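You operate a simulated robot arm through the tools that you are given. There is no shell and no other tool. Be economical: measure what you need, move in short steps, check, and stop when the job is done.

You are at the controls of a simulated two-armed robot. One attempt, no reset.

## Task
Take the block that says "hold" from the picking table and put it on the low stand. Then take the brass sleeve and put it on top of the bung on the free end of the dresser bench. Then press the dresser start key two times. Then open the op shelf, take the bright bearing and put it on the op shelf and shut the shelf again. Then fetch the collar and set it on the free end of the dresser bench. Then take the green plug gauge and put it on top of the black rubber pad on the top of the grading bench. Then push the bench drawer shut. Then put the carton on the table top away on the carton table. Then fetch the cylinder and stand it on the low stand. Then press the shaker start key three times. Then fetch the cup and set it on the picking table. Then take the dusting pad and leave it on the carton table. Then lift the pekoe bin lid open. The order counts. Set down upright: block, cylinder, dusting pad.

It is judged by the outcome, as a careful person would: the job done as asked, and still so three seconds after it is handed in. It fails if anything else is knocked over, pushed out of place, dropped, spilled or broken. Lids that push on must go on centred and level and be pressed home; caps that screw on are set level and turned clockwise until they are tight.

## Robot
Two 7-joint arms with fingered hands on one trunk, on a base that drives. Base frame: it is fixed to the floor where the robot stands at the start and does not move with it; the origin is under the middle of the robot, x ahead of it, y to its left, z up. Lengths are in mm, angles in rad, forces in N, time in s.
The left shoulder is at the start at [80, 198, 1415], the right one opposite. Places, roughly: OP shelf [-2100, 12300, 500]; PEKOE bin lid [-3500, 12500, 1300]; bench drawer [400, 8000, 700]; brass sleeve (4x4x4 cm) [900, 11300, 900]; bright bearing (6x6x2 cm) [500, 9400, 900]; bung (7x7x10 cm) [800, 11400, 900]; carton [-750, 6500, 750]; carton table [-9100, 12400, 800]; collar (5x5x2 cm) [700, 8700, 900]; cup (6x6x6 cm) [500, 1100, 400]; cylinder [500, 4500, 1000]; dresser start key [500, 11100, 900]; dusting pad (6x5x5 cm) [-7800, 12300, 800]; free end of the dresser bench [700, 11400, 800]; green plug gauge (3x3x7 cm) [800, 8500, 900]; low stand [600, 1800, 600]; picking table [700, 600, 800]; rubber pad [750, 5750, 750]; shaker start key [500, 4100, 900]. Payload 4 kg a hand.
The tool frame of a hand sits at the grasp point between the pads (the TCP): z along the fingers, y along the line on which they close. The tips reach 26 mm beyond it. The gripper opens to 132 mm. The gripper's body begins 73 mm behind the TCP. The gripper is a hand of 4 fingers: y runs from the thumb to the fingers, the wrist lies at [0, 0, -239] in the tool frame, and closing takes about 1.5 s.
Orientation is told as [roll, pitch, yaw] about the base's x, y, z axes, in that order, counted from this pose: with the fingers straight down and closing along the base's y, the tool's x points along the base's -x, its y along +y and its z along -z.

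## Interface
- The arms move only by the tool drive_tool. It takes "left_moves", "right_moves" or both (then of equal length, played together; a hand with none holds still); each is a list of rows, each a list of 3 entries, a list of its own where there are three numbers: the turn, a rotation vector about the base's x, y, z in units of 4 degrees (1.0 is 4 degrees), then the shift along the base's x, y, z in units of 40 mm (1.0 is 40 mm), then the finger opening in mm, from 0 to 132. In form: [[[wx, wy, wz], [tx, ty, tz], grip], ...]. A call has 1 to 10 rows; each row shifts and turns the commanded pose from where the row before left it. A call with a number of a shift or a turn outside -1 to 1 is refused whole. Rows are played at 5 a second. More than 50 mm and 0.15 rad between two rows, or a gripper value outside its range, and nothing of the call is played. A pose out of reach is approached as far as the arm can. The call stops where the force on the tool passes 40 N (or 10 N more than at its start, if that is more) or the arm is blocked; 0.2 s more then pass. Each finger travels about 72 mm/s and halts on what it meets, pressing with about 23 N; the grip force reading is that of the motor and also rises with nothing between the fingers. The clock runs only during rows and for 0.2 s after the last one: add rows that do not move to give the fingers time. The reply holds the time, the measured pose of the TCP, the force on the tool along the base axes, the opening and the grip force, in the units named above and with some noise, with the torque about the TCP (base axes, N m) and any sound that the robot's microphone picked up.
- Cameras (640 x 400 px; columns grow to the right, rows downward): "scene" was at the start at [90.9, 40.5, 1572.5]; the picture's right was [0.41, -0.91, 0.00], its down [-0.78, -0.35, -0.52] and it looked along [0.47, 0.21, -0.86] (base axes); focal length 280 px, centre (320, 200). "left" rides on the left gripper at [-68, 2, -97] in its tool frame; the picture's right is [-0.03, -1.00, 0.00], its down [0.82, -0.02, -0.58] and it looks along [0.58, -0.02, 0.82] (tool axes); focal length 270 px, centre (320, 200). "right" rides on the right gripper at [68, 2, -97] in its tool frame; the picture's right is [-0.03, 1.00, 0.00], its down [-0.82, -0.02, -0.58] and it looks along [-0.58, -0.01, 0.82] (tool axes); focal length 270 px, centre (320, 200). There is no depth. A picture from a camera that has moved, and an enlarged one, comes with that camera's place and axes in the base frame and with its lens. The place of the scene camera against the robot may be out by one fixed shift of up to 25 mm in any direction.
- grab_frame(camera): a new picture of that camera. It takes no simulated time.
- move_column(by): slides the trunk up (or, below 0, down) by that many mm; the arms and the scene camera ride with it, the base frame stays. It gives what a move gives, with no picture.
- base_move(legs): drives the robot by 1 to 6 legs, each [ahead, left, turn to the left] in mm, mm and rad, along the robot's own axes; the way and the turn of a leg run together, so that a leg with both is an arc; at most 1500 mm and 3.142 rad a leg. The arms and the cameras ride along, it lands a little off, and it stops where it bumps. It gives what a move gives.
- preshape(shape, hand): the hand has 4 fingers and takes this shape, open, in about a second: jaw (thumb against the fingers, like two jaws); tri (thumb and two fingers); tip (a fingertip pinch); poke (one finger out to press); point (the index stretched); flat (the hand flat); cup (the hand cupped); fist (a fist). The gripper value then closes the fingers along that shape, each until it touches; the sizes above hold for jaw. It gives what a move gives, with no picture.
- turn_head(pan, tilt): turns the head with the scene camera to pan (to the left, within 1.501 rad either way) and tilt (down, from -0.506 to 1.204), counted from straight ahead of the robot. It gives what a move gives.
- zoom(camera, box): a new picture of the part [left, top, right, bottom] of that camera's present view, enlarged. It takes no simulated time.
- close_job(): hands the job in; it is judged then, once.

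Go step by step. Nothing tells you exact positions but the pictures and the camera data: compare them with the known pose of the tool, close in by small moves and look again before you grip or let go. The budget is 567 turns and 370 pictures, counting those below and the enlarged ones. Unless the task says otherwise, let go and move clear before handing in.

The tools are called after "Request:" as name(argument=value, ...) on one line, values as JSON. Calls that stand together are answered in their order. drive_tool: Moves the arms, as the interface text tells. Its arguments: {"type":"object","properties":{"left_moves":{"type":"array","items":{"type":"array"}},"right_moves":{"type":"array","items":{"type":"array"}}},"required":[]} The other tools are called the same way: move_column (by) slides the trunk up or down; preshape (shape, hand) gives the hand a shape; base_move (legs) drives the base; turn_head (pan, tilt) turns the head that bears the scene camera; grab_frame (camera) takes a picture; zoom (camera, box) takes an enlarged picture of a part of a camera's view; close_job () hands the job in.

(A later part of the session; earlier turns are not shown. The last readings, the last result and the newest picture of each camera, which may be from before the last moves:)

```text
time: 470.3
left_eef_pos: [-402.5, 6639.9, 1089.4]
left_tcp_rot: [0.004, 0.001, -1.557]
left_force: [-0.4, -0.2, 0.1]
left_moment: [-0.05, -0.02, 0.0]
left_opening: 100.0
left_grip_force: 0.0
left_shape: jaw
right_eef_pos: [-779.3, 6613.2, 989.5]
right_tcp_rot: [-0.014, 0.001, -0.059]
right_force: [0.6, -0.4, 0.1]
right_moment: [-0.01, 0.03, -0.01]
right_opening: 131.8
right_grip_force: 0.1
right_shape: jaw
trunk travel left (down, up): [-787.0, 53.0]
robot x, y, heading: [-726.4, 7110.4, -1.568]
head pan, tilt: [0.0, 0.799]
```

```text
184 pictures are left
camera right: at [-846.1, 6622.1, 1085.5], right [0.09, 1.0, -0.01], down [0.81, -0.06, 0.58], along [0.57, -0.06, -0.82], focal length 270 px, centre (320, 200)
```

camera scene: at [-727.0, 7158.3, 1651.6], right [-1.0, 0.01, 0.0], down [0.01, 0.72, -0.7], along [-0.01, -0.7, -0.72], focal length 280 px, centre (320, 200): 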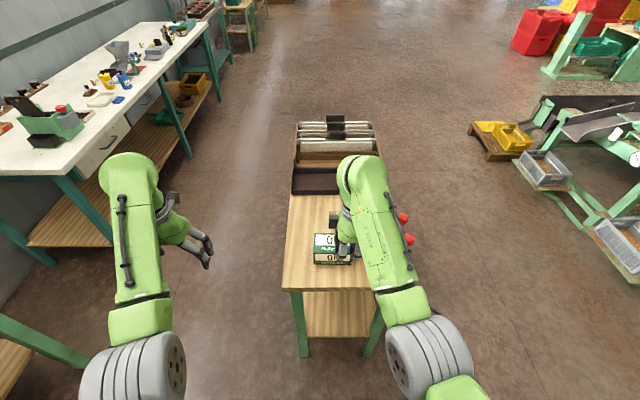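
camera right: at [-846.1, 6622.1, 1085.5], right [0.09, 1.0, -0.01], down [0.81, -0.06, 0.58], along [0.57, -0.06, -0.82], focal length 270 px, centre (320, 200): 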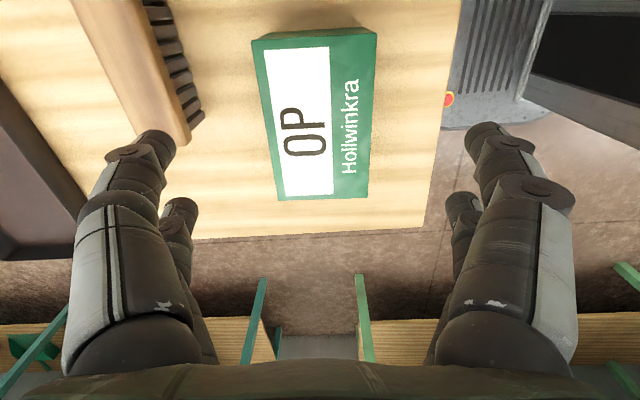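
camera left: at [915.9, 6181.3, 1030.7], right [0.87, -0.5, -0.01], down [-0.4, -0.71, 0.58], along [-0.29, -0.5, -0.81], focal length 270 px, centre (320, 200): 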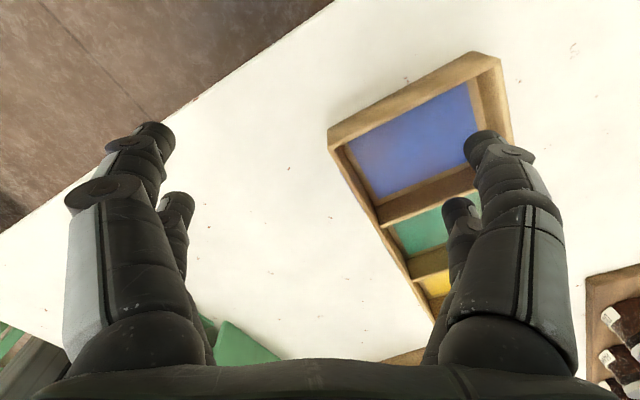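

The carton top is centred under the TCP (z≈884, width 78 mm). I descend and grip.

Request:
drive_tool(right_moves=[[[0, 0, 0], [0, 0, -0.9], 132], [[0, 0, 0], [0, 0, -0.9], 132], [[0, 0, 0], [0, 0, -0.9], 125], [[0, 0, 0], [0, 0, -0.45], 120], [[0, 0, 0], [0, 0, 0], 100], [[0, 0, 0], [0, 0, 0], 80], [[0, 0, 0], [0, 0, 0], 60], [[0, 0, 0], [0, 0, 0], 45], [[0, 0, 0], [0, 0, 0], 45], [[0, 0, 0], [0, 0, 0], 45]])

Request:
grab_frame(camera="right")

```text
time: 472.5
left_eef_pos: [-402.3, 6640.0, 1090.3]
left_tcp_rot: [0.005, 0.001, -1.554]
left_force: [-0.2, -0.2, -0.3]
left_moment: [-0.02, -0.01, -0.01]
left_opening: 100.0
left_grip_force: 0.1
left_shape: jaw
right_eef_pos: [-778.8, 6612.9, 863.9]
right_tcp_rot: [-0.012, 0.003, -0.059]
right_force: [0.2, 0.5, -0.5]
right_moment: [-0.02, -0.03, -0.02]
right_opening: 74.4
right_grip_force: 23.3
right_shape: jaw
trunk travel left (down, up): [-787.0, 53.0]
robot x, y, heading: [-726.3, 7104.7, -1.565]
head pan, tilt: [0.0, 0.799]
```

```text
183 pictures are left
camera right: at [-845.9, 6622.2, 959.7], right [0.09, 1.0, -0.01], down [0.81, -0.06, 0.58], along [0.57, -0.06, -0.82], focal length 270 px, centre (320, 200)
```

right: 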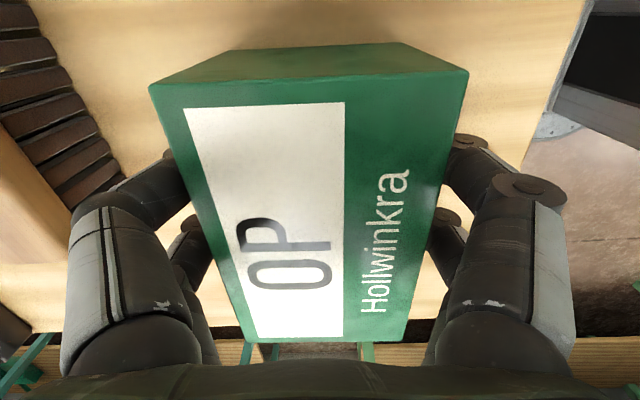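

Request:
drive_tool(right_moves=[[[0, 0, 0], [0, 0, 0.3], 40], [[0, 0, 0], [0, 0, 0.7], 40], [[0, 0, 0], [0, 0, 0.9], 40], [[0, 0, 0], [0, 0, 0.9], 40], [[0, 0, 0], [0, 0, 0.7], 40], [[0, 0, 0], [0, 0, 0], 40]])

Request:
grab_frame(camera="right")

```text
time: 473.9
left_eef_pos: [-402.8, 6639.3, 1089.7]
left_tcp_rot: [0.003, 0.002, -1.554]
left_force: [-0.1, 1.1, 0.0]
left_moment: [0.04, 0.01, -0.02]
left_opening: 100.2
left_grip_force: 0.0
left_shape: jaw
right_eef_pos: [-779.3, 6614.0, 1003.6]
right_tcp_rot: [-0.012, 0.002, -0.059]
right_force: [0.2, -0.4, -2.4]
right_moment: [0.03, 0.04, 0.02]
right_opening: 74.9
right_grip_force: 22.6
right_shape: jaw
trunk travel left (down, up): [-787.0, 53.0]
robot x, y, heading: [-723.1, 7105.6, -1.572]
head pan, tilt: [0.0, 0.799]
```

```text
182 pictures are left
camera right: at [-845.8, 6621.9, 1099.2], right [0.09, 1.0, -0.01], down [0.81, -0.06, 0.58], along [0.57, -0.06, -0.82], focal length 270 px, centre (320, 200)
```

right: 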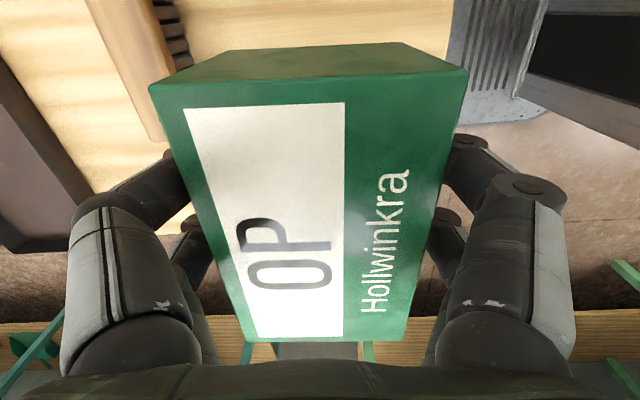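

The carton is held. I drive back up the hall to y≈11250 and turn west to look along the way to the carton table.

Request:
base_move(legs=[[-1500, 0, 0], [-1500, 0, 0], [-1150, 0, 0], [0, 0, -1.571]])

Request:
turn_head(pan=0.0, tilt=0.25)

Request:
grab_frame(camera="scene")

```text
time: 497.7
left_eef_pos: [-1222.6, 10957.9, 1090.9]
left_tcp_rot: [0.003, 0.003, -3.13]
left_force: [-0.2, 0.7, 1.6]
left_moment: [-0.02, -0.02, 0.0]
left_opening: 100.5
left_grip_force: 0.0
left_shape: jaw
right_eef_pos: [-1246.9, 11334.6, 1002.9]
right_tcp_rot: [-0.012, 0.001, -1.636]
right_force: [-0.5, 0.0, -3.2]
right_moment: [0.05, 0.04, -0.03]
right_opening: 73.9
right_grip_force: 23.0
right_shape: jaw
trunk travel left (down, up): [-787.0, 53.0]
robot x, y, heading: [-750.3, 11274.5, 3.139]
head pan, tilt: [0.0, 0.799]
```

```text
time: 498.7
left_eef_pos: [-1223.9, 10958.1, 1089.6]
left_tcp_rot: [0.003, 0.001, -3.13]
left_force: [0.1, -0.1, 0.0]
left_moment: [-0.01, 0.01, 0.02]
left_opening: 100.2
left_grip_force: 0.1
left_shape: jaw
right_eef_pos: [-1248.3, 11335.1, 1003.5]
right_tcp_rot: [-0.013, 0.0, -1.636]
right_force: [-1.2, -0.3, -2.7]
right_moment: [0.02, 0.02, 0.01]
right_opening: 73.9
right_grip_force: 22.9
right_shape: jaw
trunk travel left (down, up): [-787.0, 53.0]
robot x, y, heading: [-753.7, 11279.7, 3.142]
head pan, tilt: [0.0, 0.25]
```

```text
181 pictures are left
camera scene: at [-878.4, 11292.1, 1700.5], right [0.0, 1.0, 0.0], down [0.25, 0.0, -0.97], along [-0.97, 0.0, -0.25], focal length 280 px, centre (320, 200)
```

scene: 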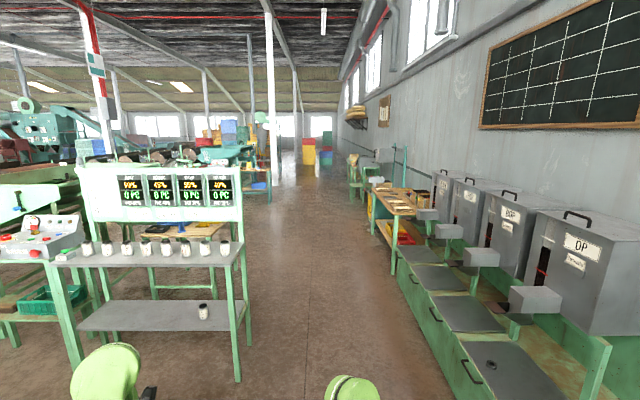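

The corridor west at y≈11300 is clear. I drive along it.

Request:
base_move(legs=[[1500, 0, 0], [1500, 0, 0], [1500, 0, 0]])

Request:
grab_frame(camera="scene")

```text
time: 520.1
left_eef_pos: [-5718.1, 10981.5, 1090.8]
left_tcp_rot: [0.002, 0.002, 3.139]
left_force: [-0.2, 0.2, 0.8]
left_moment: [0.06, -0.03, 0.05]
left_opening: 100.4
left_grip_force: 0.0
left_shape: jaw
right_eef_pos: [-5737.4, 11358.1, 1002.7]
right_tcp_rot: [-0.013, 0.002, -1.648]
right_force: [-0.2, 0.3, -2.4]
right_moment: [0.0, 0.01, -0.02]
right_opening: 73.9
right_grip_force: 23.2
right_shape: jaw
trunk travel left (down, up): [-787.0, 53.0]
robot x, y, heading: [-5244.7, 11296.9, 3.124]
head pan, tilt: [0.0, 0.25]
```

```text
180 pictures are left
camera scene: at [-5368.5, 11311.3, 1700.7], right [0.02, 1.0, 0.0], down [0.25, 0.0, -0.97], along [-0.97, 0.02, -0.25], focal length 280 px, centre (320, 200)
```

scene: 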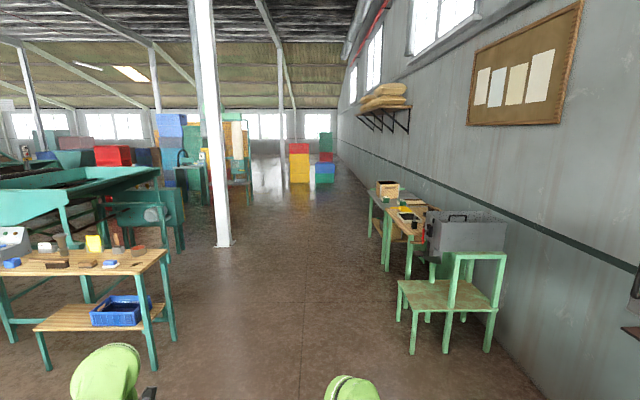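

Request:
base_move(legs=[[1500, 0, 0.018], [1500, 0, 0]])

Request:
turn_head(pan=-0.5, tilt=0.45)

Request:
grab_frame(camera="scene")

```text
time: 534.7
left_eef_pos: [-8729.3, 10983.4, 1090.5]
left_tcp_rot: [0.002, 0.001, -3.133]
left_force: [0.1, -0.6, -0.1]
left_moment: [0.01, -0.02, 0.01]
left_opening: 100.2
left_grip_force: 0.0
left_shape: jaw
right_eef_pos: [-8753.7, 11360.9, 1003.2]
right_tcp_rot: [-0.013, 0.003, -1.639]
right_force: [0.3, -0.2, -2.9]
right_moment: [0.0, 0.0, -0.01]
right_opening: 73.9
right_grip_force: 22.7
right_shape: jaw
trunk travel left (down, up): [-787.0, 53.0]
robot x, y, heading: [-8257.0, 11304.8, 3.131]
head pan, tilt: [0.0, 0.25]
```

```text
time: 535.6
left_eef_pos: [-8729.8, 10984.3, 1091.1]
left_tcp_rot: [0.003, 0.001, -3.133]
left_force: [-0.1, 0.1, 0.4]
left_moment: [-0.04, 0.02, 0.0]
left_opening: 100.1
left_grip_force: 0.0
left_shape: jaw
right_eef_pos: [-8753.7, 11361.2, 1002.4]
right_tcp_rot: [-0.014, 0.003, -1.637]
right_force: [0.1, 0.7, -2.8]
right_moment: [-0.02, 0.0, 0.02]
right_opening: 74.0
right_grip_force: 23.1
right_shape: jaw
trunk travel left (down, up): [-787.0, 53.0]
robot x, y, heading: [-8262.0, 11300.3, 3.139]
head pan, tilt: [-0.499, 0.45]
```

```text
179 pictures are left
camera scene: at [-8372.1, 11360.3, 1681.9], right [0.48, 0.88, 0.0], down [0.38, -0.21, -0.9], along [-0.79, 0.43, -0.44], focal length 280 px, centre (320, 200)
```

scene: 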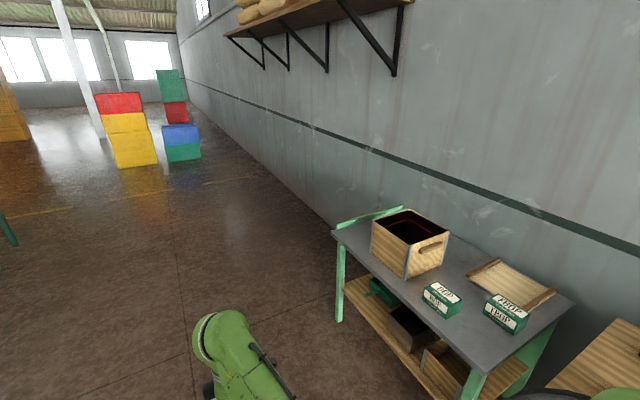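

The carton table is found: grey top, x −9550…−8630, with free room left of the wooden box. I drive to face that spot.

Request:
base_move(legs=[[1210, 0, 0], [0, 0, -1.571], [250, 0, 0]])

Request:
turn_head(pan=-0.2, tilt=0.75)

Request:
grab_frame(camera="scene")

```text
time: 547.0
left_eef_pos: [-9780.0, 12035.3, 1091.2]
left_tcp_rot: [0.003, -0.002, 1.573]
left_force: [0.5, -0.4, 0.0]
left_moment: [0.01, 0.02, -0.02]
left_opening: 100.1
left_grip_force: 0.1
left_shape: jaw
right_eef_pos: [-9403.7, 12057.1, 1004.7]
right_tcp_rot: [-0.014, 0.001, 3.069]
right_force: [0.3, -0.8, -2.9]
right_moment: [0.01, -0.07, 0.05]
right_opening: 73.4
right_grip_force: 23.1
right_shape: jaw
trunk travel left (down, up): [-787.0, 53.0]
robot x, y, heading: [-9462.0, 11565.3, 1.554]
head pan, tilt: [-0.499, 0.45]
```

```text
time: 547.8
left_eef_pos: [-9779.1, 12037.4, 1089.2]
left_tcp_rot: [0.006, 0.002, 1.575]
left_force: [0.0, -0.4, 0.0]
left_moment: [-0.03, 0.02, 0.02]
left_opening: 100.4
left_grip_force: 0.0
left_shape: jaw
right_eef_pos: [-9402.9, 12059.1, 1001.4]
right_tcp_rot: [-0.009, 0.002, 3.072]
right_force: [0.3, -0.6, -2.1]
right_moment: [0.02, -0.03, -0.01]
right_opening: 73.2
right_grip_force: 22.7
right_shape: jaw
trunk travel left (down, up): [-787.0, 53.0]
robot x, y, heading: [-9463.7, 11563.9, 1.563]
head pan, tilt: [-0.201, 0.75]
```

```text
178 pictures are left
camera scene: at [-9446.7, 11689.9, 1655.5], right [0.98, -0.21, 0.0], down [-0.14, -0.67, -0.73], along [0.15, 0.71, -0.68], focal length 280 px, centre (320, 200)
```

scene: 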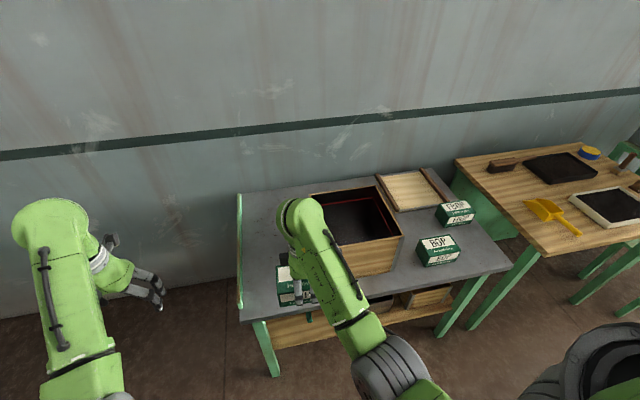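

Request:
base_move(legs=[[155, 40, 0.008]])

Request:
turn_head(pan=0.1, tilt=0.9)

Request:
grab_frame(camera="scene")

Request:
grab_frame(camera="right")

```text
time: 549.2
left_eef_pos: [-9821.9, 12185.9, 1092.4]
left_tcp_rot: [0.006, 0.0, 1.58]
left_force: [0.5, 0.1, 0.3]
left_moment: [0.03, -0.01, 0.0]
left_opening: 100.1
left_grip_force: 0.1
left_shape: jaw
right_eef_pos: [-9445.0, 12211.9, 1004.6]
right_tcp_rot: [-0.014, 0.001, 3.079]
right_force: [-0.7, 0.2, -3.6]
right_moment: [0.01, 0.01, 0.01]
right_opening: 73.8
right_grip_force: 23.1
right_shape: jaw
trunk travel left (down, up): [-787.0, 53.0]
robot x, y, heading: [-9496.9, 11717.1, 1.571]
head pan, tilt: [-0.201, 0.75]
```

```text
time: 550.0
left_eef_pos: [-9824.0, 12189.8, 1089.5]
left_tcp_rot: [0.007, 0.003, 1.58]
left_force: [-0.8, 0.4, 0.3]
left_moment: [0.0, 0.0, -0.01]
left_opening: 100.2
left_grip_force: 0.1
left_shape: jaw
right_eef_pos: [-9445.5, 12214.0, 1002.1]
right_tcp_rot: [-0.009, 0.002, 3.076]
right_force: [0.3, -0.3, -2.2]
right_moment: [-0.01, -0.01, 0.01]
right_opening: 73.2
right_grip_force: 23.1
right_shape: jaw
trunk travel left (down, up): [-787.0, 53.0]
robot x, y, heading: [-9502.0, 11718.0, 1.568]
head pan, tilt: [0.099, 0.901]
```

```text
177 pictures are left
camera scene: at [-9510.6, 11838.2, 1643.6], right [1.0, 0.1, 0.0], down [0.07, -0.78, -0.62], along [-0.06, 0.62, -0.78], focal length 280 px, centre (320, 200)
```

scene: 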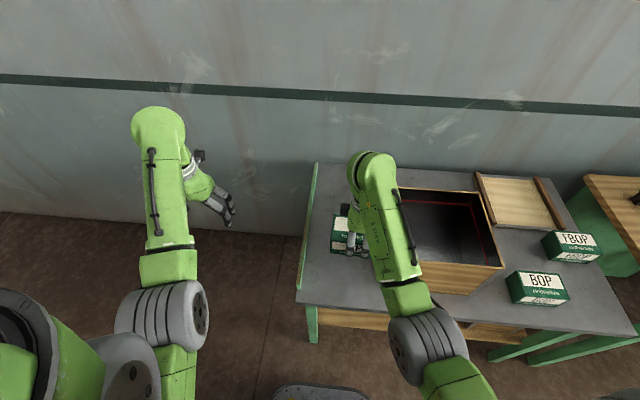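

```text
176 pictures are left
camera right: at [-9376.6, 12208.1, 1098.6], right [-0.09, -1.0, -0.01], down [-0.81, 0.07, 0.58], along [-0.57, 0.06, -0.82], focal length 270 px, centre (320, 200)
```

right: 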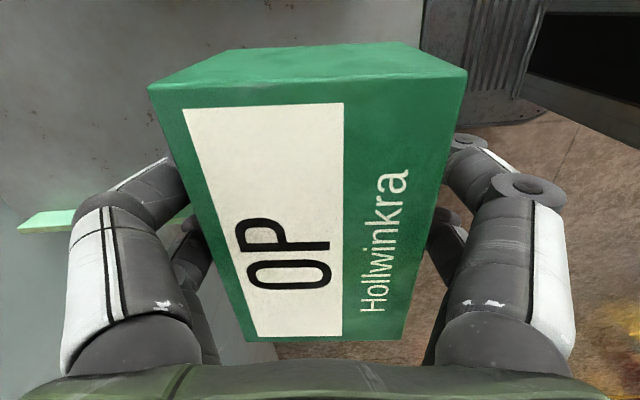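

The carton hovers over the free left part of the table. I lower it in steps until contact.

Request:
drive_tool(right_moves=[[[0, 0, 0], [0, 0, -0.9], 40], [[0, 0, 0], [0, 0, -0.9], 40], [[0, 0, 0], [0, 0, -0.4], 40], [[0, 0, 0], [0, 0, -0.15], 40], [[0, 0, 0], [0, 0, -0.15], 40], [[0, 0, 0], [0, 0, -0.15], 40], [[0, 0, 0], [0, 0, -0.12], 40], [[0, 0, 0], [0, 0, -0.12], 40], [[0, 0, 0], [0, 0, -0.12], 40], [[0, 0, 0], [0, 0, 0], 40]])

Request:
zoom(camera="scene", box=[280, 150, 480, 310])

```text
time: 552.2
left_eef_pos: [-9822.3, 12190.1, 1090.6]
left_tcp_rot: [0.006, 0.003, 1.582]
left_force: [-0.3, 1.0, -0.3]
left_moment: [0.0, 0.02, 0.01]
left_opening: 100.3
left_grip_force: 0.1
left_shape: jaw
right_eef_pos: [-9445.5, 12213.1, 881.3]
right_tcp_rot: [-0.011, 0.001, 3.077]
right_force: [0.2, 1.2, -2.9]
right_moment: [-0.01, 0.0, 0.01]
right_opening: 73.4
right_grip_force: 23.0
right_shape: jaw
trunk travel left (down, up): [-787.0, 53.0]
robot x, y, heading: [-9503.8, 11717.2, 1.566]
head pan, tilt: [0.099, 0.901]
```

```text
2.50 times, centred on (380, 230) of scene
camera zoom: at [-9510.5, 11837.6, 1643.6], right [1.0, 0.1, 0.0], down [0.08, -0.78, -0.62], along [-0.06, 0.62, -0.78], focal length 699 px, centre (170, 125)
```

zoom: 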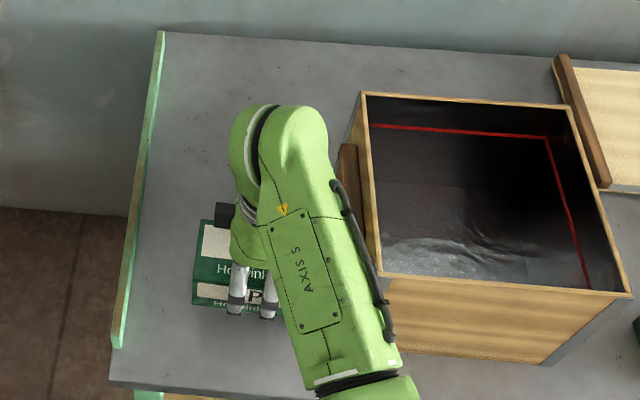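

Request:
drive_tool(right_moves=[[[0, 0, 0], [0, 0, -0.12], 40], [[0, 0, 0], [0, 0, -0.12], 40], [[0, 0, 0], [0, 0, -0.1], 40], [[0, 0, 0], [0, 0, -0.1], 40], [[0, 0, 0], [0, 0, -0.1], 40], [[0, 0, 0], [0, 0, -0.1], 40], [[0, 0, 0], [0, 0, -0.1], 40], [[0, 0, 0], [0, 0, -0.1], 40]])

```text
time: 554.0
left_eef_pos: [-9822.6, 12188.4, 1089.8]
left_tcp_rot: [0.004, 0.0, 1.581]
left_force: [0.1, 0.6, 0.1]
left_moment: [-0.03, -0.01, -0.02]
left_opening: 100.3
left_grip_force: 0.0
left_shape: jaw
right_eef_pos: [-9446.6, 12213.7, 848.2]
right_tcp_rot: [-0.011, 0.001, 3.078]
right_force: [-0.5, -0.4, -1.9]
right_moment: [0.0, -0.03, -0.01]
right_opening: 73.6
right_grip_force: 22.7
right_shape: jaw
trunk travel left (down, up): [-787.0, 53.0]
robot x, y, heading: [-9500.9, 11720.3, 1.569]
head pan, tilt: [0.099, 0.901]
```

Request:
drive_tool(right_moves=[[[0, 0, 0], [0, 0, -0.12], 40], [[0, 0, 0], [0, 0, -0.1], 40], [[0, 0, 0], [0, 0, -0.1], 40], [[0, 0, 0], [0, 0, -0.1], 40], [[0, 0, 0], [0, 0, -0.1], 40], [[0, 0, 0], [0, 0, -0.1], 40], [[0, 0, 0], [0, 0, -0.1], 40], [[0, 0, 0], [0, 0, -0.1], 40]])

Request:
grab_frame(camera="right")

```text
time: 555.8
left_eef_pos: [-9822.2, 12189.6, 1090.5]
left_tcp_rot: [0.007, 0.001, 1.581]
left_force: [-0.3, 0.1, -0.4]
left_moment: [-0.02, 0.01, 0.0]
left_opening: 100.5
left_grip_force: 0.1
left_shape: jaw
right_eef_pos: [-9445.1, 12212.6, 816.2]
right_tcp_rot: [-0.01, 0.003, 3.078]
right_force: [-0.3, -0.4, -2.8]
right_moment: [0.05, -0.01, 0.0]
right_opening: 73.4
right_grip_force: 22.5
right_shape: jaw
trunk travel left (down, up): [-787.0, 53.0]
robot x, y, heading: [-9501.5, 11718.8, 1.564]
head pan, tilt: [0.099, 0.901]
```

```text
174 pictures are left
camera right: at [-9376.2, 12207.8, 912.0], right [-0.09, -1.0, -0.01], down [-0.81, 0.07, 0.58], along [-0.57, 0.06, -0.82], focal length 270 px, centre (320, 200)
```

right: 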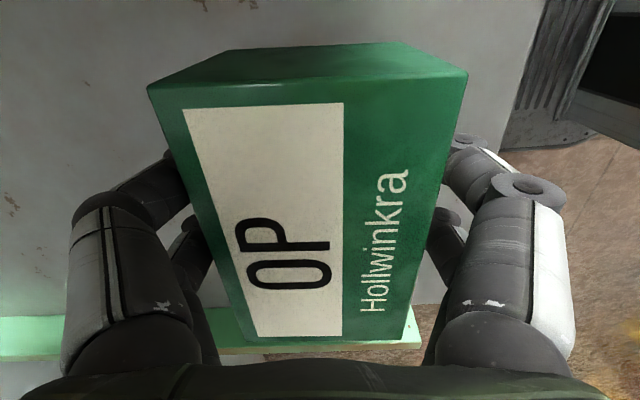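

Request:
drive_tool(right_moves=[[[0, 0, 0], [0, 0, -0.12], 40], [[0, 0, 0], [0, 0, -0.1], 40], [[0, 0, 0], [0, 0, -0.1], 40], [[0, 0, 0], [0, 0, -0.1], 40], [[0, 0, 0], [0, 0, -0.1], 40], [[0, 0, 0], [0, 0, -0.1], 40], [[0, 0, 0], [0, 0, -0.1], 40], [[0, 0, 0], [0, 0, -0.1], 40]])

Request:
grab_frame(camera="right")

```text
time: 557.1
left_eef_pos: [-9820.6, 12186.0, 1092.3]
left_tcp_rot: [0.005, 0.001, 1.58]
left_force: [-0.6, -0.5, 0.5]
left_moment: [0.01, 0.03, 0.03]
left_opening: 100.3
left_grip_force: 0.1
left_shape: jaw
right_eef_pos: [-9446.4, 12216.6, 801.6]
right_tcp_rot: [-0.028, -0.003, 3.076]
right_force: [4.0, -11.0, 26.9]
right_moment: [-0.65, -0.14, 0.06]
right_opening: 71.6
right_grip_force: 23.6
right_shape: jaw
trunk travel left (down, up): [-787.0, 53.0]
robot x, y, heading: [-9504.4, 11719.0, 1.562]
head pan, tilt: [0.099, 0.901]
stopped in row 6 (right hand): the force on the tool passed its limit (the readings are from after the stop); the commanded pose is now the measured one
```

```text
173 pictures are left
camera right: at [-9377.3, 12209.2, 897.5], right [-0.09, -1.0, -0.03], down [-0.81, 0.06, 0.58], along [-0.58, 0.08, -0.81], focal length 270 px, centre (320, 200)
```

right: 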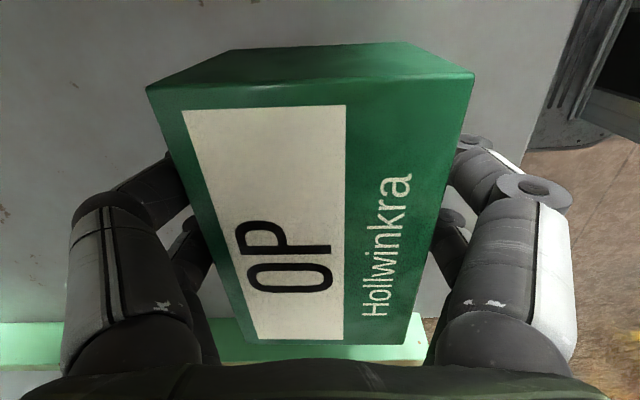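

Contact. I ease off and release the carton.

Request:
drive_tool(right_moves=[[[0, 0, 0], [0, 0, 0.06], 72], [[0, 0, 0], [0, 0, 0], 80], [[0, 0, 0], [0, 0, 0], 100], [[0, 0, 0], [0, 0, 0], 125], [[0, 0, 0], [0, 0, 0], 130], [[0, 0, 0], [0, 0, 0.5], 132], [[0, 0, 0], [0, 0, 0.9], 132], [[0, 0, 0], [0, 0, 0.9], 132], [[0, 0, 0], [0, 0, 0.9], 132], [[0, 0, 0], [0, 0, 0.9], 132]])

Request:
grab_frame(camera="right")

Request:
grab_frame(camera="scene")

```text
time: 559.3
left_eef_pos: [-9822.0, 12189.2, 1091.2]
left_tcp_rot: [0.002, 0.003, 1.58]
left_force: [-0.9, 1.2, 0.2]
left_moment: [0.01, 0.01, 0.03]
left_opening: 100.3
left_grip_force: 0.1
left_shape: jaw
right_eef_pos: [-9447.2, 12218.3, 965.4]
right_tcp_rot: [-0.023, -0.002, 3.076]
right_force: [1.2, 0.0, 0.1]
right_moment: [0.01, 0.02, -0.01]
right_opening: 132.0
right_grip_force: 0.1
right_shape: jaw
trunk travel left (down, up): [-787.0, 53.0]
robot x, y, heading: [-9499.8, 11715.4, 1.571]
head pan, tilt: [0.099, 0.901]
```

```text
172 pictures are left
camera right: at [-9377.5, 12210.5, 1061.0], right [-0.09, -1.0, -0.02], down [-0.81, 0.06, 0.58], along [-0.57, 0.07, -0.82], focal length 270 px, centre (320, 200)
```

right: 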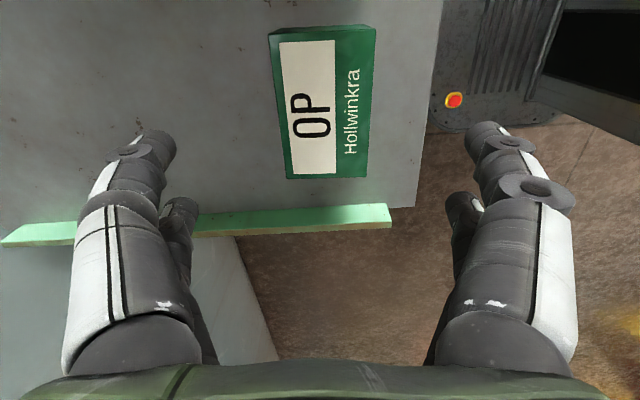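

```text
171 pictures are left
camera scene: at [-9510.6, 11836.3, 1643.6], right [1.0, 0.1, 0.0], down [0.08, -0.78, -0.62], along [-0.06, 0.62, -0.78], focal length 280 px, centre (320, 200)
```

scene: 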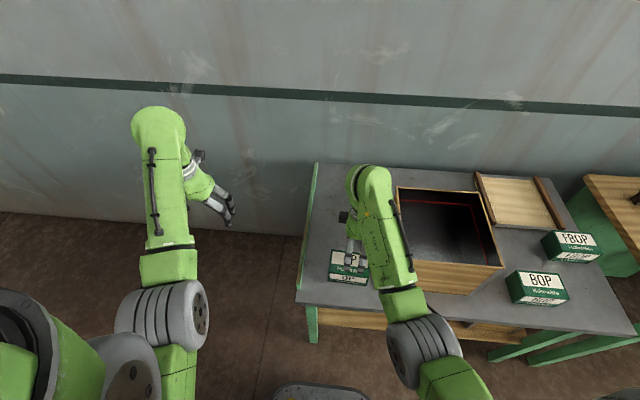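

The carton is in place. Next the cylinder at (500, 4500): I drive back east along the corridor.

Request:
base_move(legs=[[-400, 0, 0], [0, 0, -1.571], [1500, 0, 0], [1500, 0, 0], [1500, 0, 0], [1500, 0, 0]])

Request:
turn_head(pan=0.0, tilt=0.3)

Request:
grab_frame(camera="scene")

```text
time: 593.9
left_eef_pos: [-2996.7, 11479.8, 1090.0]
left_tcp_rot: [0.006, 0.001, -0.023]
left_force: [0.5, -0.4, 0.7]
left_moment: [0.02, -0.01, 0.03]
left_opening: 100.5
left_grip_force: 0.0
left_shape: jaw
right_eef_pos: [-2979.7, 11103.9, 965.6]
right_tcp_rot: [-0.021, -0.003, 1.475]
right_force: [-0.1, 0.1, 1.0]
right_moment: [-0.02, -0.01, 0.01]
right_opening: 132.1
right_grip_force: 0.0
right_shape: jaw
trunk travel left (down, up): [-787.0, 53.0]
robot x, y, heading: [-3474.7, 11175.4, -0.032]
head pan, tilt: [0.099, 0.901]
```

```text
time: 594.9
left_eef_pos: [-2995.2, 11480.6, 1090.0]
left_tcp_rot: [0.005, 0.003, -0.022]
left_force: [-0.2, 0.6, 0.2]
left_moment: [-0.04, -0.02, -0.01]
left_opening: 100.0
left_grip_force: 0.1
left_shape: jaw
right_eef_pos: [-2979.6, 11104.3, 964.5]
right_tcp_rot: [-0.022, -0.001, 1.474]
right_force: [0.2, 0.5, 0.5]
right_moment: [-0.01, 0.0, 0.02]
right_opening: 131.9
right_grip_force: 0.2
right_shape: jaw
trunk travel left (down, up): [-787.0, 53.0]
robot x, y, heading: [-3475.2, 11176.1, -0.036]
head pan, tilt: [0.0, 0.3]
```

```text
170 pictures are left
camera scene: at [-3354.1, 11183.0, 1695.8], right [-0.03, -1.0, 0.0], down [-0.3, 0.01, -0.95], along [0.95, -0.03, -0.3], focal length 280 px, centre (320, 200)
```

scene: 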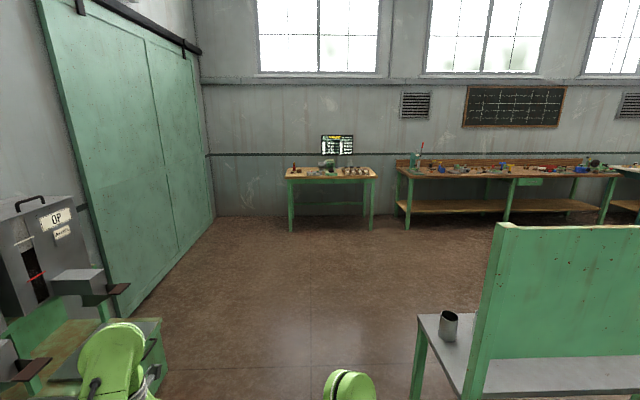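

Request:
base_move(legs=[[1500, 100, 0.034], [1500, 0, 0], [250, 0, 0], [0, -1500, 0], [0, -1500, 0], [0, -1500, 0]])

Request:
turn_head(pan=-0.9, tilt=0.4)

Request:
grab_frame(camera="scene")

```text
refused: leg 1 is longer than a leg can be; nothing moved
```

```text
time: 596.1
left_eef_pos: [-2996.0, 11481.5, 1089.7]
left_tcp_rot: [0.004, 0.002, -0.021]
left_force: [-0.4, 0.2, 0.1]
left_moment: [-0.03, -0.01, 0.0]
left_opening: 100.6
left_grip_force: 0.0
left_shape: jaw
right_eef_pos: [-2979.1, 11103.9, 963.9]
right_tcp_rot: [-0.024, -0.002, 1.474]
right_force: [0.7, 0.5, -1.9]
right_moment: [0.02, -0.01, 0.04]
right_opening: 132.2
right_grip_force: 0.0
right_shape: jaw
trunk travel left (down, up): [-787.0, 53.0]
robot x, y, heading: [-3477.2, 11171.7, -0.034]
head pan, tilt: [-0.901, 0.4]
```

```text
169 pictures are left
camera scene: at [-3392.4, 11111.7, 1686.7], right [-0.8, -0.59, 0.0], down [-0.23, 0.31, -0.92], along [0.55, -0.74, -0.39], focal length 280 px, centre (320, 200)
```

scene: 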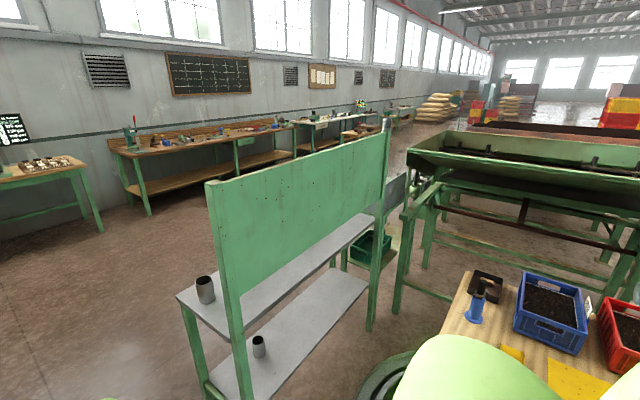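

Request:
base_move(legs=[[1450, 100, 0.034], [1500, 0, 0], [300, 0, 0], [0, -1500, 0], [0, -1500, 0], [0, -1500, 0]])

Request:
grab_frame(camera="scene")

```text
time: 633.2
left_eef_pos: [398.8, 7147.0, 1089.4]
left_tcp_rot: [0.004, 0.0, 0.051]
left_force: [0.0, -0.4, 0.4]
left_moment: [0.01, -0.05, -0.04]
left_opening: 100.7
left_grip_force: 0.0
left_shape: jaw
right_eef_pos: [441.9, 6772.7, 964.5]
right_tcp_rot: [-0.023, 0.0, 1.544]
right_force: [0.0, 0.2, 0.3]
right_moment: [-0.02, -0.02, 0.03]
right_opening: 132.0
right_grip_force: 0.0
right_shape: jaw
trunk travel left (down, up): [-787.0, 53.0]
robot x, y, heading: [-59.4, 6808.2, 0.036]
head pan, tilt: [-0.901, 0.4]
```

```text
168 pictures are left
camera scene: at [30.0, 6752.9, 1686.7], right [-0.76, -0.65, 0.0], down [-0.25, 0.3, -0.92], along [0.6, -0.7, -0.39], focal length 280 px, centre (320, 200)
```

scene: 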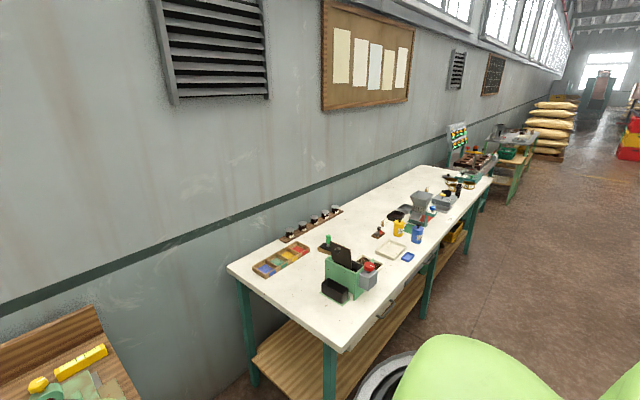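

Request:
base_move(legs=[[-190, 0, -0.036], [0, -1100, 0], [0, -1000, 0]])

Request:
turn_head(pan=-0.2, tilt=0.6)

Request:
grab_frame(camera="scene")

```text
time: 644.8
left_eef_pos: [217.5, 5013.7, 1089.0]
left_tcp_rot: [0.004, 0.002, -0.001]
left_force: [-0.9, -0.4, 0.3]
left_moment: [0.02, 0.02, 0.01]
left_opening: 100.1
left_grip_force: 0.2
left_shape: jaw
right_eef_pos: [242.1, 4638.2, 965.9]
right_tcp_rot: [-0.023, 0.0, 1.493]
right_force: [-0.6, -0.1, 0.1]
right_moment: [0.01, 0.02, 0.0]
right_opening: 131.8
right_grip_force: 0.0
right_shape: jaw
trunk travel left (down, up): [-787.0, 53.0]
robot x, y, heading: [-257.4, 4699.3, -0.014]
head pan, tilt: [-0.901, 0.4]
```

```text
time: 645.9
left_eef_pos: [217.0, 5013.5, 1090.2]
left_tcp_rot: [0.007, 0.002, 0.0]
left_force: [0.1, -0.4, 0.3]
left_moment: [0.02, -0.02, -0.02]
left_opening: 100.3
left_grip_force: 0.0
left_shape: jaw
right_eef_pos: [241.3, 4637.1, 964.9]
right_tcp_rot: [-0.023, 0.0, 1.494]
right_force: [0.0, 0.8, -1.0]
right_moment: [0.01, -0.01, 0.0]
right_opening: 132.0
right_grip_force: 0.0
right_shape: jaw
trunk travel left (down, up): [-787.0, 53.0]
robot x, y, heading: [-257.0, 4695.3, -0.015]
head pan, tilt: [-0.201, 0.6]
```

```text
167 pictures are left
camera scene: at [-141.7, 4690.9, 1668.5], right [-0.21, -0.98, 0.0], down [-0.55, 0.12, -0.83], along [0.81, -0.18, -0.56], focal length 280 px, centre (320, 200)
```

scene: 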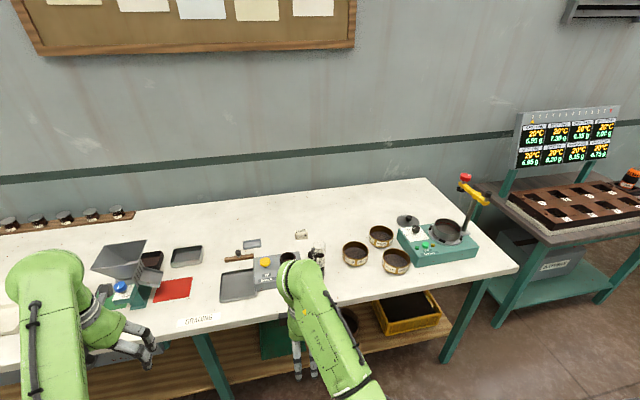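

Request:
drive_tool(right_moves=[[[0, 0, 0], [-0.3, -0.9, 0], 80], [[0, 0, 0], [-0.3, -0.9, 0], 80], [[0, 0, 0], [0, -0.9, 0], 80], [[0, 0, 0], [0, -0.9, 0], 80], [[0, 0, 0], [0, -0.9, 0], 80]])

Request:
zoom(camera="scene", box=[210, 200, 350, 320])

Request:
zoom(camera="scene", box=[330, 160, 510, 300])

```text
time: 647.1
left_eef_pos: [216.8, 5011.3, 1090.5]
left_tcp_rot: [0.006, 0.003, 0.0]
left_force: [0.1, -0.5, -0.5]
left_moment: [0.01, -0.01, -0.02]
left_opening: 100.0
left_grip_force: 0.1
left_shape: jaw
right_eef_pos: [215.7, 4456.1, 964.0]
right_tcp_rot: [-0.023, -0.003, 1.493]
right_force: [-0.2, -0.8, 0.4]
right_moment: [0.02, 0.0, 0.01]
right_opening: 80.3
right_grip_force: 0.2
right_shape: jaw
trunk travel left (down, up): [-787.0, 53.0]
robot x, y, heading: [-257.3, 4697.7, -0.015]
head pan, tilt: [-0.201, 0.6]
```

```text
3.33 times, centred on (280, 260) of scene
camera zoom: at [-142.2, 4689.4, 1668.5], right [-0.21, -0.98, 0.0], down [-0.55, 0.12, -0.83], along [0.81, -0.18, -0.56], focal length 932 px, centre (453, 0)
```

zoom: 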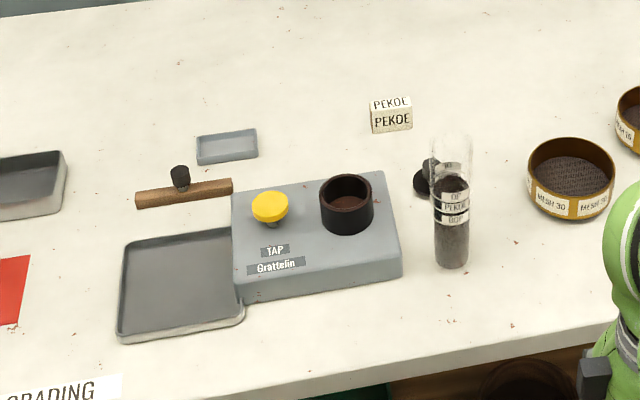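

```text
2.86 times, centred on (420, 230) of scene
camera zoom: at [-142.2, 4689.4, 1668.5], right [-0.21, -0.98, 0.0], down [-0.55, 0.12, -0.83], along [0.81, -0.18, -0.56], focal length 798 px, centre (34, 114)
```

zoom: 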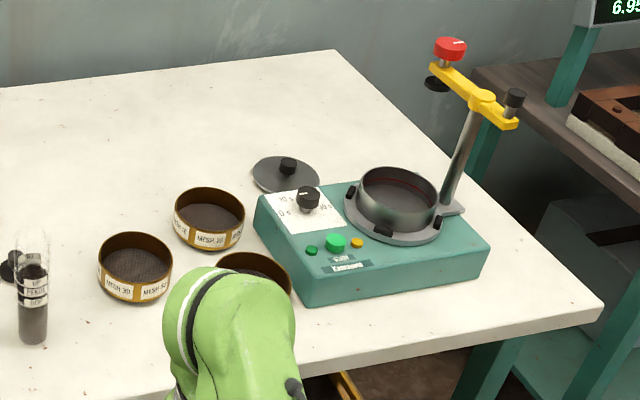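

The glass cylinder (about 38 mm wide, 175 mm tall, filled with tea) stands at about (538, 4539). I raise the hand above its height and line up in front of it.

Request:
move_column(by=50)

Request:
drive_tool(right_moves=[[[0.1, 0.3, 0], [0, 0.7, 0.5], 80], [[0, 0, 0], [0, 0.7, 0.5], 80], [[0, 0, 0], [0, 0.7, 0.3], 80], [[0, 0, 0], [0, 0, 0], 80]])

Request:
base_move(legs=[[230, 0, 0.014]])

Request:
grab_frame(camera="right")

Request:
grab_frame(camera="scene")

```text
time: 648.0
left_eef_pos: [217.8, 5012.6, 1139.6]
left_tcp_rot: [0.003, 0.001, 0.0]
left_force: [0.3, 1.3, -0.2]
left_moment: [-0.06, -0.01, 0.0]
left_opening: 100.5
left_grip_force: 0.0
left_shape: jaw
right_eef_pos: [216.8, 4458.7, 1013.1]
right_tcp_rot: [-0.023, -0.001, 1.493]
right_force: [0.0, -0.1, -0.2]
right_moment: [0.0, 0.0, 0.02]
right_opening: 80.4
right_grip_force: 0.1
right_shape: jaw
trunk travel left (down, up): [-837.0, 3.0]
robot x, y, heading: [-255.2, 4698.8, -0.013]
head pan, tilt: [-0.201, 0.6]
```

```text
time: 649.0
left_eef_pos: [217.4, 5011.5, 1140.1]
left_tcp_rot: [0.006, 0.001, 0.0]
left_force: [-0.9, -0.1, -0.1]
left_moment: [-0.01, -0.02, -0.02]
left_opening: 100.4
left_grip_force: 0.0
left_shape: jaw
right_eef_pos: [216.6, 4540.5, 1065.4]
right_tcp_rot: [-0.002, -0.007, 1.493]
right_force: [0.4, -0.4, 0.7]
right_moment: [-0.01, 0.02, 0.02]
right_opening: 80.2
right_grip_force: 0.0
right_shape: jaw
trunk travel left (down, up): [-837.0, 3.0]
robot x, y, heading: [-258.1, 4692.1, -0.016]
head pan, tilt: [-0.201, 0.6]
```

```text
time: 650.8
left_eef_pos: [439.0, 5017.8, 1140.9]
left_tcp_rot: [0.005, -0.003, 0.013]
left_force: [0.7, 0.0, -0.3]
left_moment: [0.0, 0.0, 0.02]
left_opening: 100.7
left_grip_force: 0.0
left_shape: jaw
right_eef_pos: [444.9, 4545.7, 1067.7]
right_tcp_rot: [-0.006, -0.007, 1.509]
right_force: [-0.3, -0.1, -0.1]
right_moment: [-0.04, -0.03, 0.0]
right_opening: 80.6
right_grip_force: 0.0
right_shape: jaw
trunk travel left (down, up): [-837.0, 3.0]
robot x, y, heading: [-26.9, 4696.8, 0.001]
head pan, tilt: [-0.201, 0.6]
```

```text
164 pictures are left
camera right: at [440.2, 4479.1, 1164.0], right [-1.0, 0.09, -0.01], down [0.07, 0.81, 0.58], along [0.06, 0.58, -0.81], focal length 270 px, centre (320, 200)
```

right: 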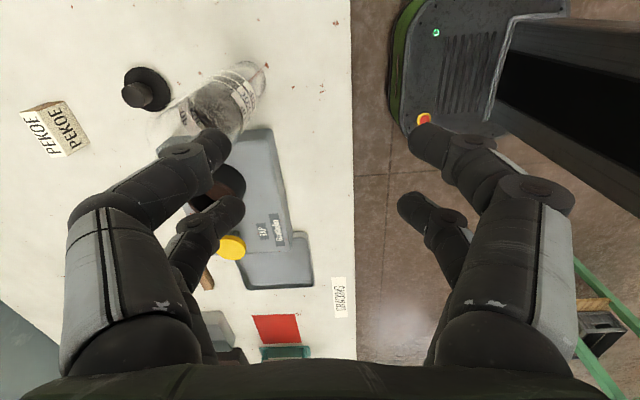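

```text
163 pictures are left
camera scene: at [82.0, 4690.9, 1719.0], right [-0.2, -0.98, 0.0], down [-0.55, 0.11, -0.83], along [0.81, -0.16, -0.56], focal length 280 px, centre (320, 200)
```

scene: 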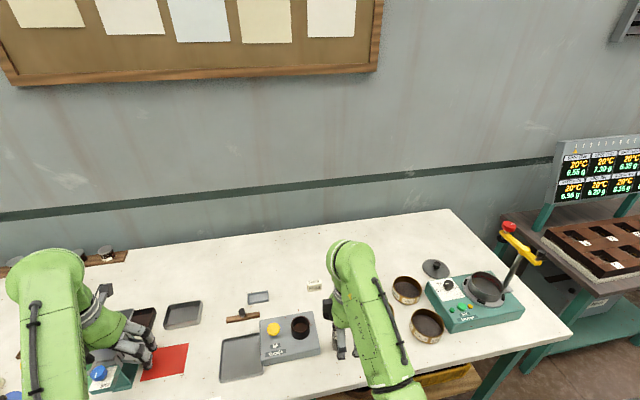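

Request:
drive_tool(right_moves=[[[0, 0, 0], [0.7, -0.15, 0.1], 80], [[0, 0, 0], [0.7, -0.15, 0], 80], [[0, 0, 0], [0.6, -0.1, 0], 80], [[0, 0, 0], [0, 0, 0], 80]])

Request:
grab_frame(camera="right")

```text
time: 651.8
left_eef_pos: [444.7, 5017.3, 1139.4]
left_tcp_rot: [0.005, 0.003, 0.011]
left_force: [0.5, -0.1, 0.0]
left_moment: [0.03, -0.03, 0.02]
left_opening: 100.2
left_grip_force: 0.1
left_shape: jaw
right_eef_pos: [530.9, 4530.0, 1069.1]
right_tcp_rot: [0.002, -0.006, 1.508]
right_force: [0.3, -0.4, 0.7]
right_moment: [0.0, 0.01, -0.01]
right_opening: 80.3
right_grip_force: 0.0
right_shape: jaw
trunk travel left (down, up): [-837.0, 3.0]
robot x, y, heading: [-25.0, 4699.5, 0.0]
head pan, tilt: [-0.201, 0.6]
```

```text
162 pictures are left
camera right: at [525.8, 4463.5, 1165.4], right [-1.0, 0.09, 0.0], down [0.07, 0.81, 0.58], along [0.05, 0.58, -0.81], focal length 270 px, centre (320, 200)
```

right: 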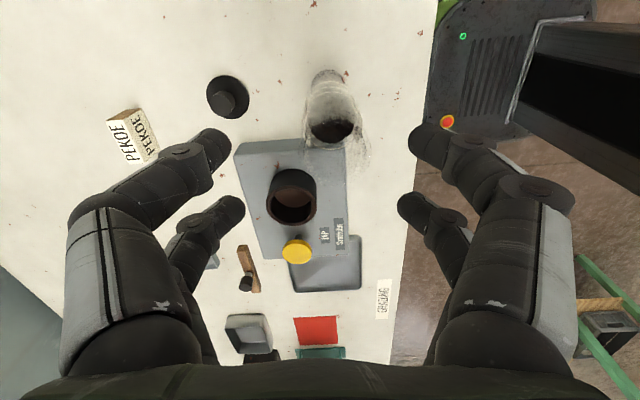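

Request:
zoom(camera="right", box=[240, 40, 420, 200])

```text
2.50 times, centred on (330, 120) of right
camera zoom: at [525.8, 4463.5, 1165.4], right [-1.0, 0.09, 0.0], down [0.07, 0.81, 0.58], along [0.05, 0.58, -0.81], focal length 676 px, centre (295, 400)
```

zoom: 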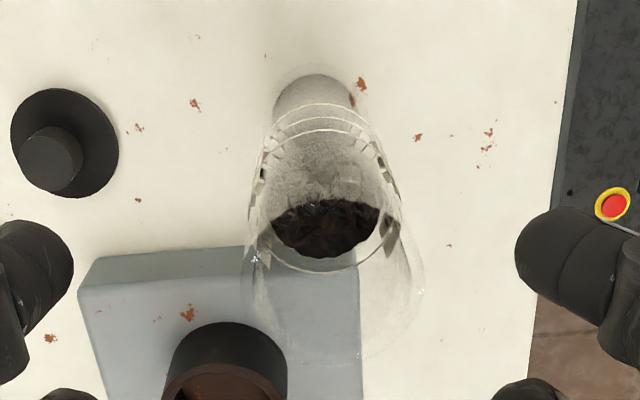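

The cylinder axis is at (524, 4535), rim at z≈1030. I align and descend around it.

Request:
drive_tool(right_moves=[[[0, 0, 0], [-0.18, 0.13, 0], 90], [[0, 0, 0], [0, 0, -0.5], 90], [[0, 0, 0], [0, 0, -0.5], 90], [[0, 0, 0], [0, 0, 0], 90]])

Request:
grab_frame(camera="right")

```text
time: 652.8
left_eef_pos: [442.7, 5016.9, 1140.3]
left_tcp_rot: [0.006, 0.002, 0.012]
left_force: [0.1, 0.5, 0.3]
left_moment: [-0.04, 0.02, 0.0]
left_opening: 100.3
left_grip_force: 0.0
left_shape: jaw
right_eef_pos: [523.1, 4535.8, 1030.3]
right_tcp_rot: [-0.003, -0.007, 1.509]
right_force: [-0.7, -0.3, 0.6]
right_moment: [0.0, 0.0, -0.02]
right_opening: 89.6
right_grip_force: 0.1
right_shape: jaw
trunk travel left (down, up): [-837.0, 3.0]
robot x, y, heading: [-29.5, 4696.0, 0.006]
head pan, tilt: [-0.201, 0.6]
```

```text
160 pictures are left
camera right: at [517.4, 4468.6, 1126.3], right [-1.0, 0.09, 0.0], down [0.07, 0.81, 0.58], along [0.05, 0.58, -0.81], focal length 270 px, centre (320, 200)
```

right: 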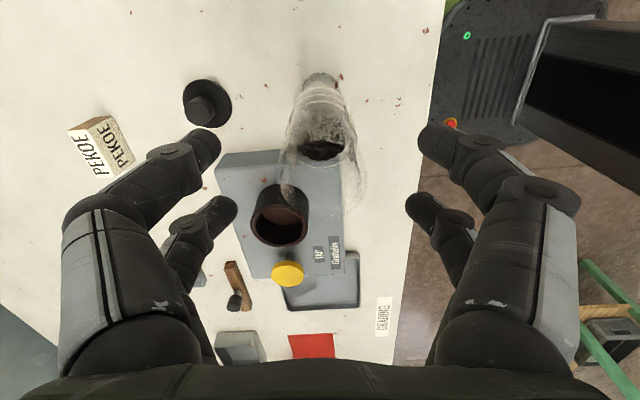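

Request:
drive_tool(right_moves=[[[0, 0, 0], [0, 0, -0.5], 85], [[0, 0, 0], [0, 0, -0.5], 80], [[0, 0, 0], [0, 0, -0.5], 75], [[0, 0, 0], [0, 0, 0], 75]])

Request:
grab_frame(camera="right")

Request:
zoom(camera="scene", box=[270, 230, 430, 370])

```text
time: 653.8
left_eef_pos: [443.3, 5018.0, 1140.0]
left_tcp_rot: [0.004, 0.001, 0.013]
left_force: [1.1, 0.4, 0.0]
left_moment: [-0.02, 0.0, -0.04]
left_opening: 100.3
left_grip_force: 0.0
left_shape: jaw
right_eef_pos: [522.7, 4535.3, 968.7]
right_tcp_rot: [-0.001, -0.006, 1.508]
right_force: [-0.5, 0.4, 0.1]
right_moment: [0.01, 0.0, 0.0]
right_opening: 75.7
right_grip_force: 0.1
right_shape: jaw
trunk travel left (down, up): [-837.0, 3.0]
robot x, y, heading: [-26.1, 4697.1, -0.0]
head pan, tilt: [-0.201, 0.6]
```

```text
159 pictures are left
camera right: at [518.3, 4468.6, 1065.6], right [-1.0, 0.09, 0.0], down [0.07, 0.81, 0.58], along [0.05, 0.58, -0.81], focal length 270 px, centre (320, 200)
```

right: 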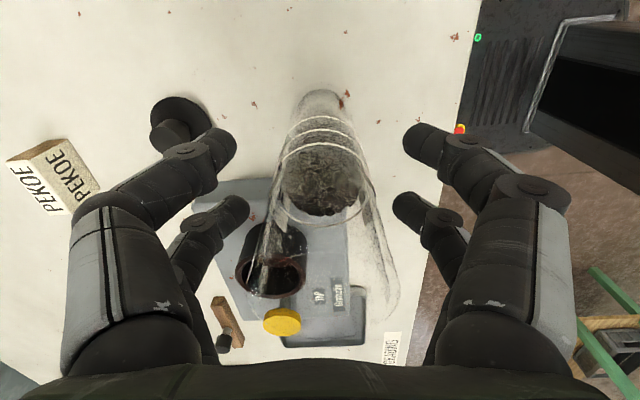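

```text
2.86 times, centred on (350, 300) of scene
camera zoom: at [89.4, 4691.0, 1718.4], right [-0.2, -0.98, 0.0], down [-0.55, 0.11, -0.82], along [0.81, -0.16, -0.57], focal length 798 px, centre (234, -86)
```

zoom: 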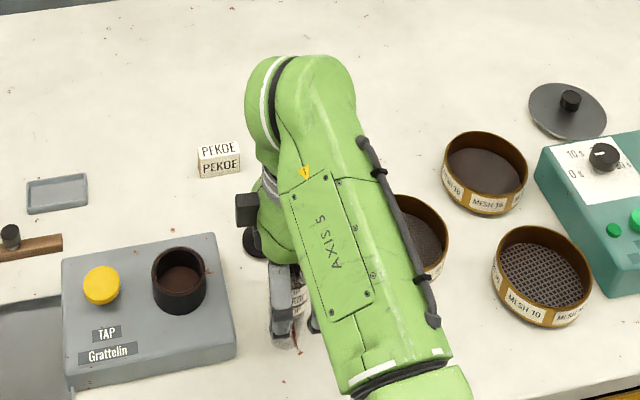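

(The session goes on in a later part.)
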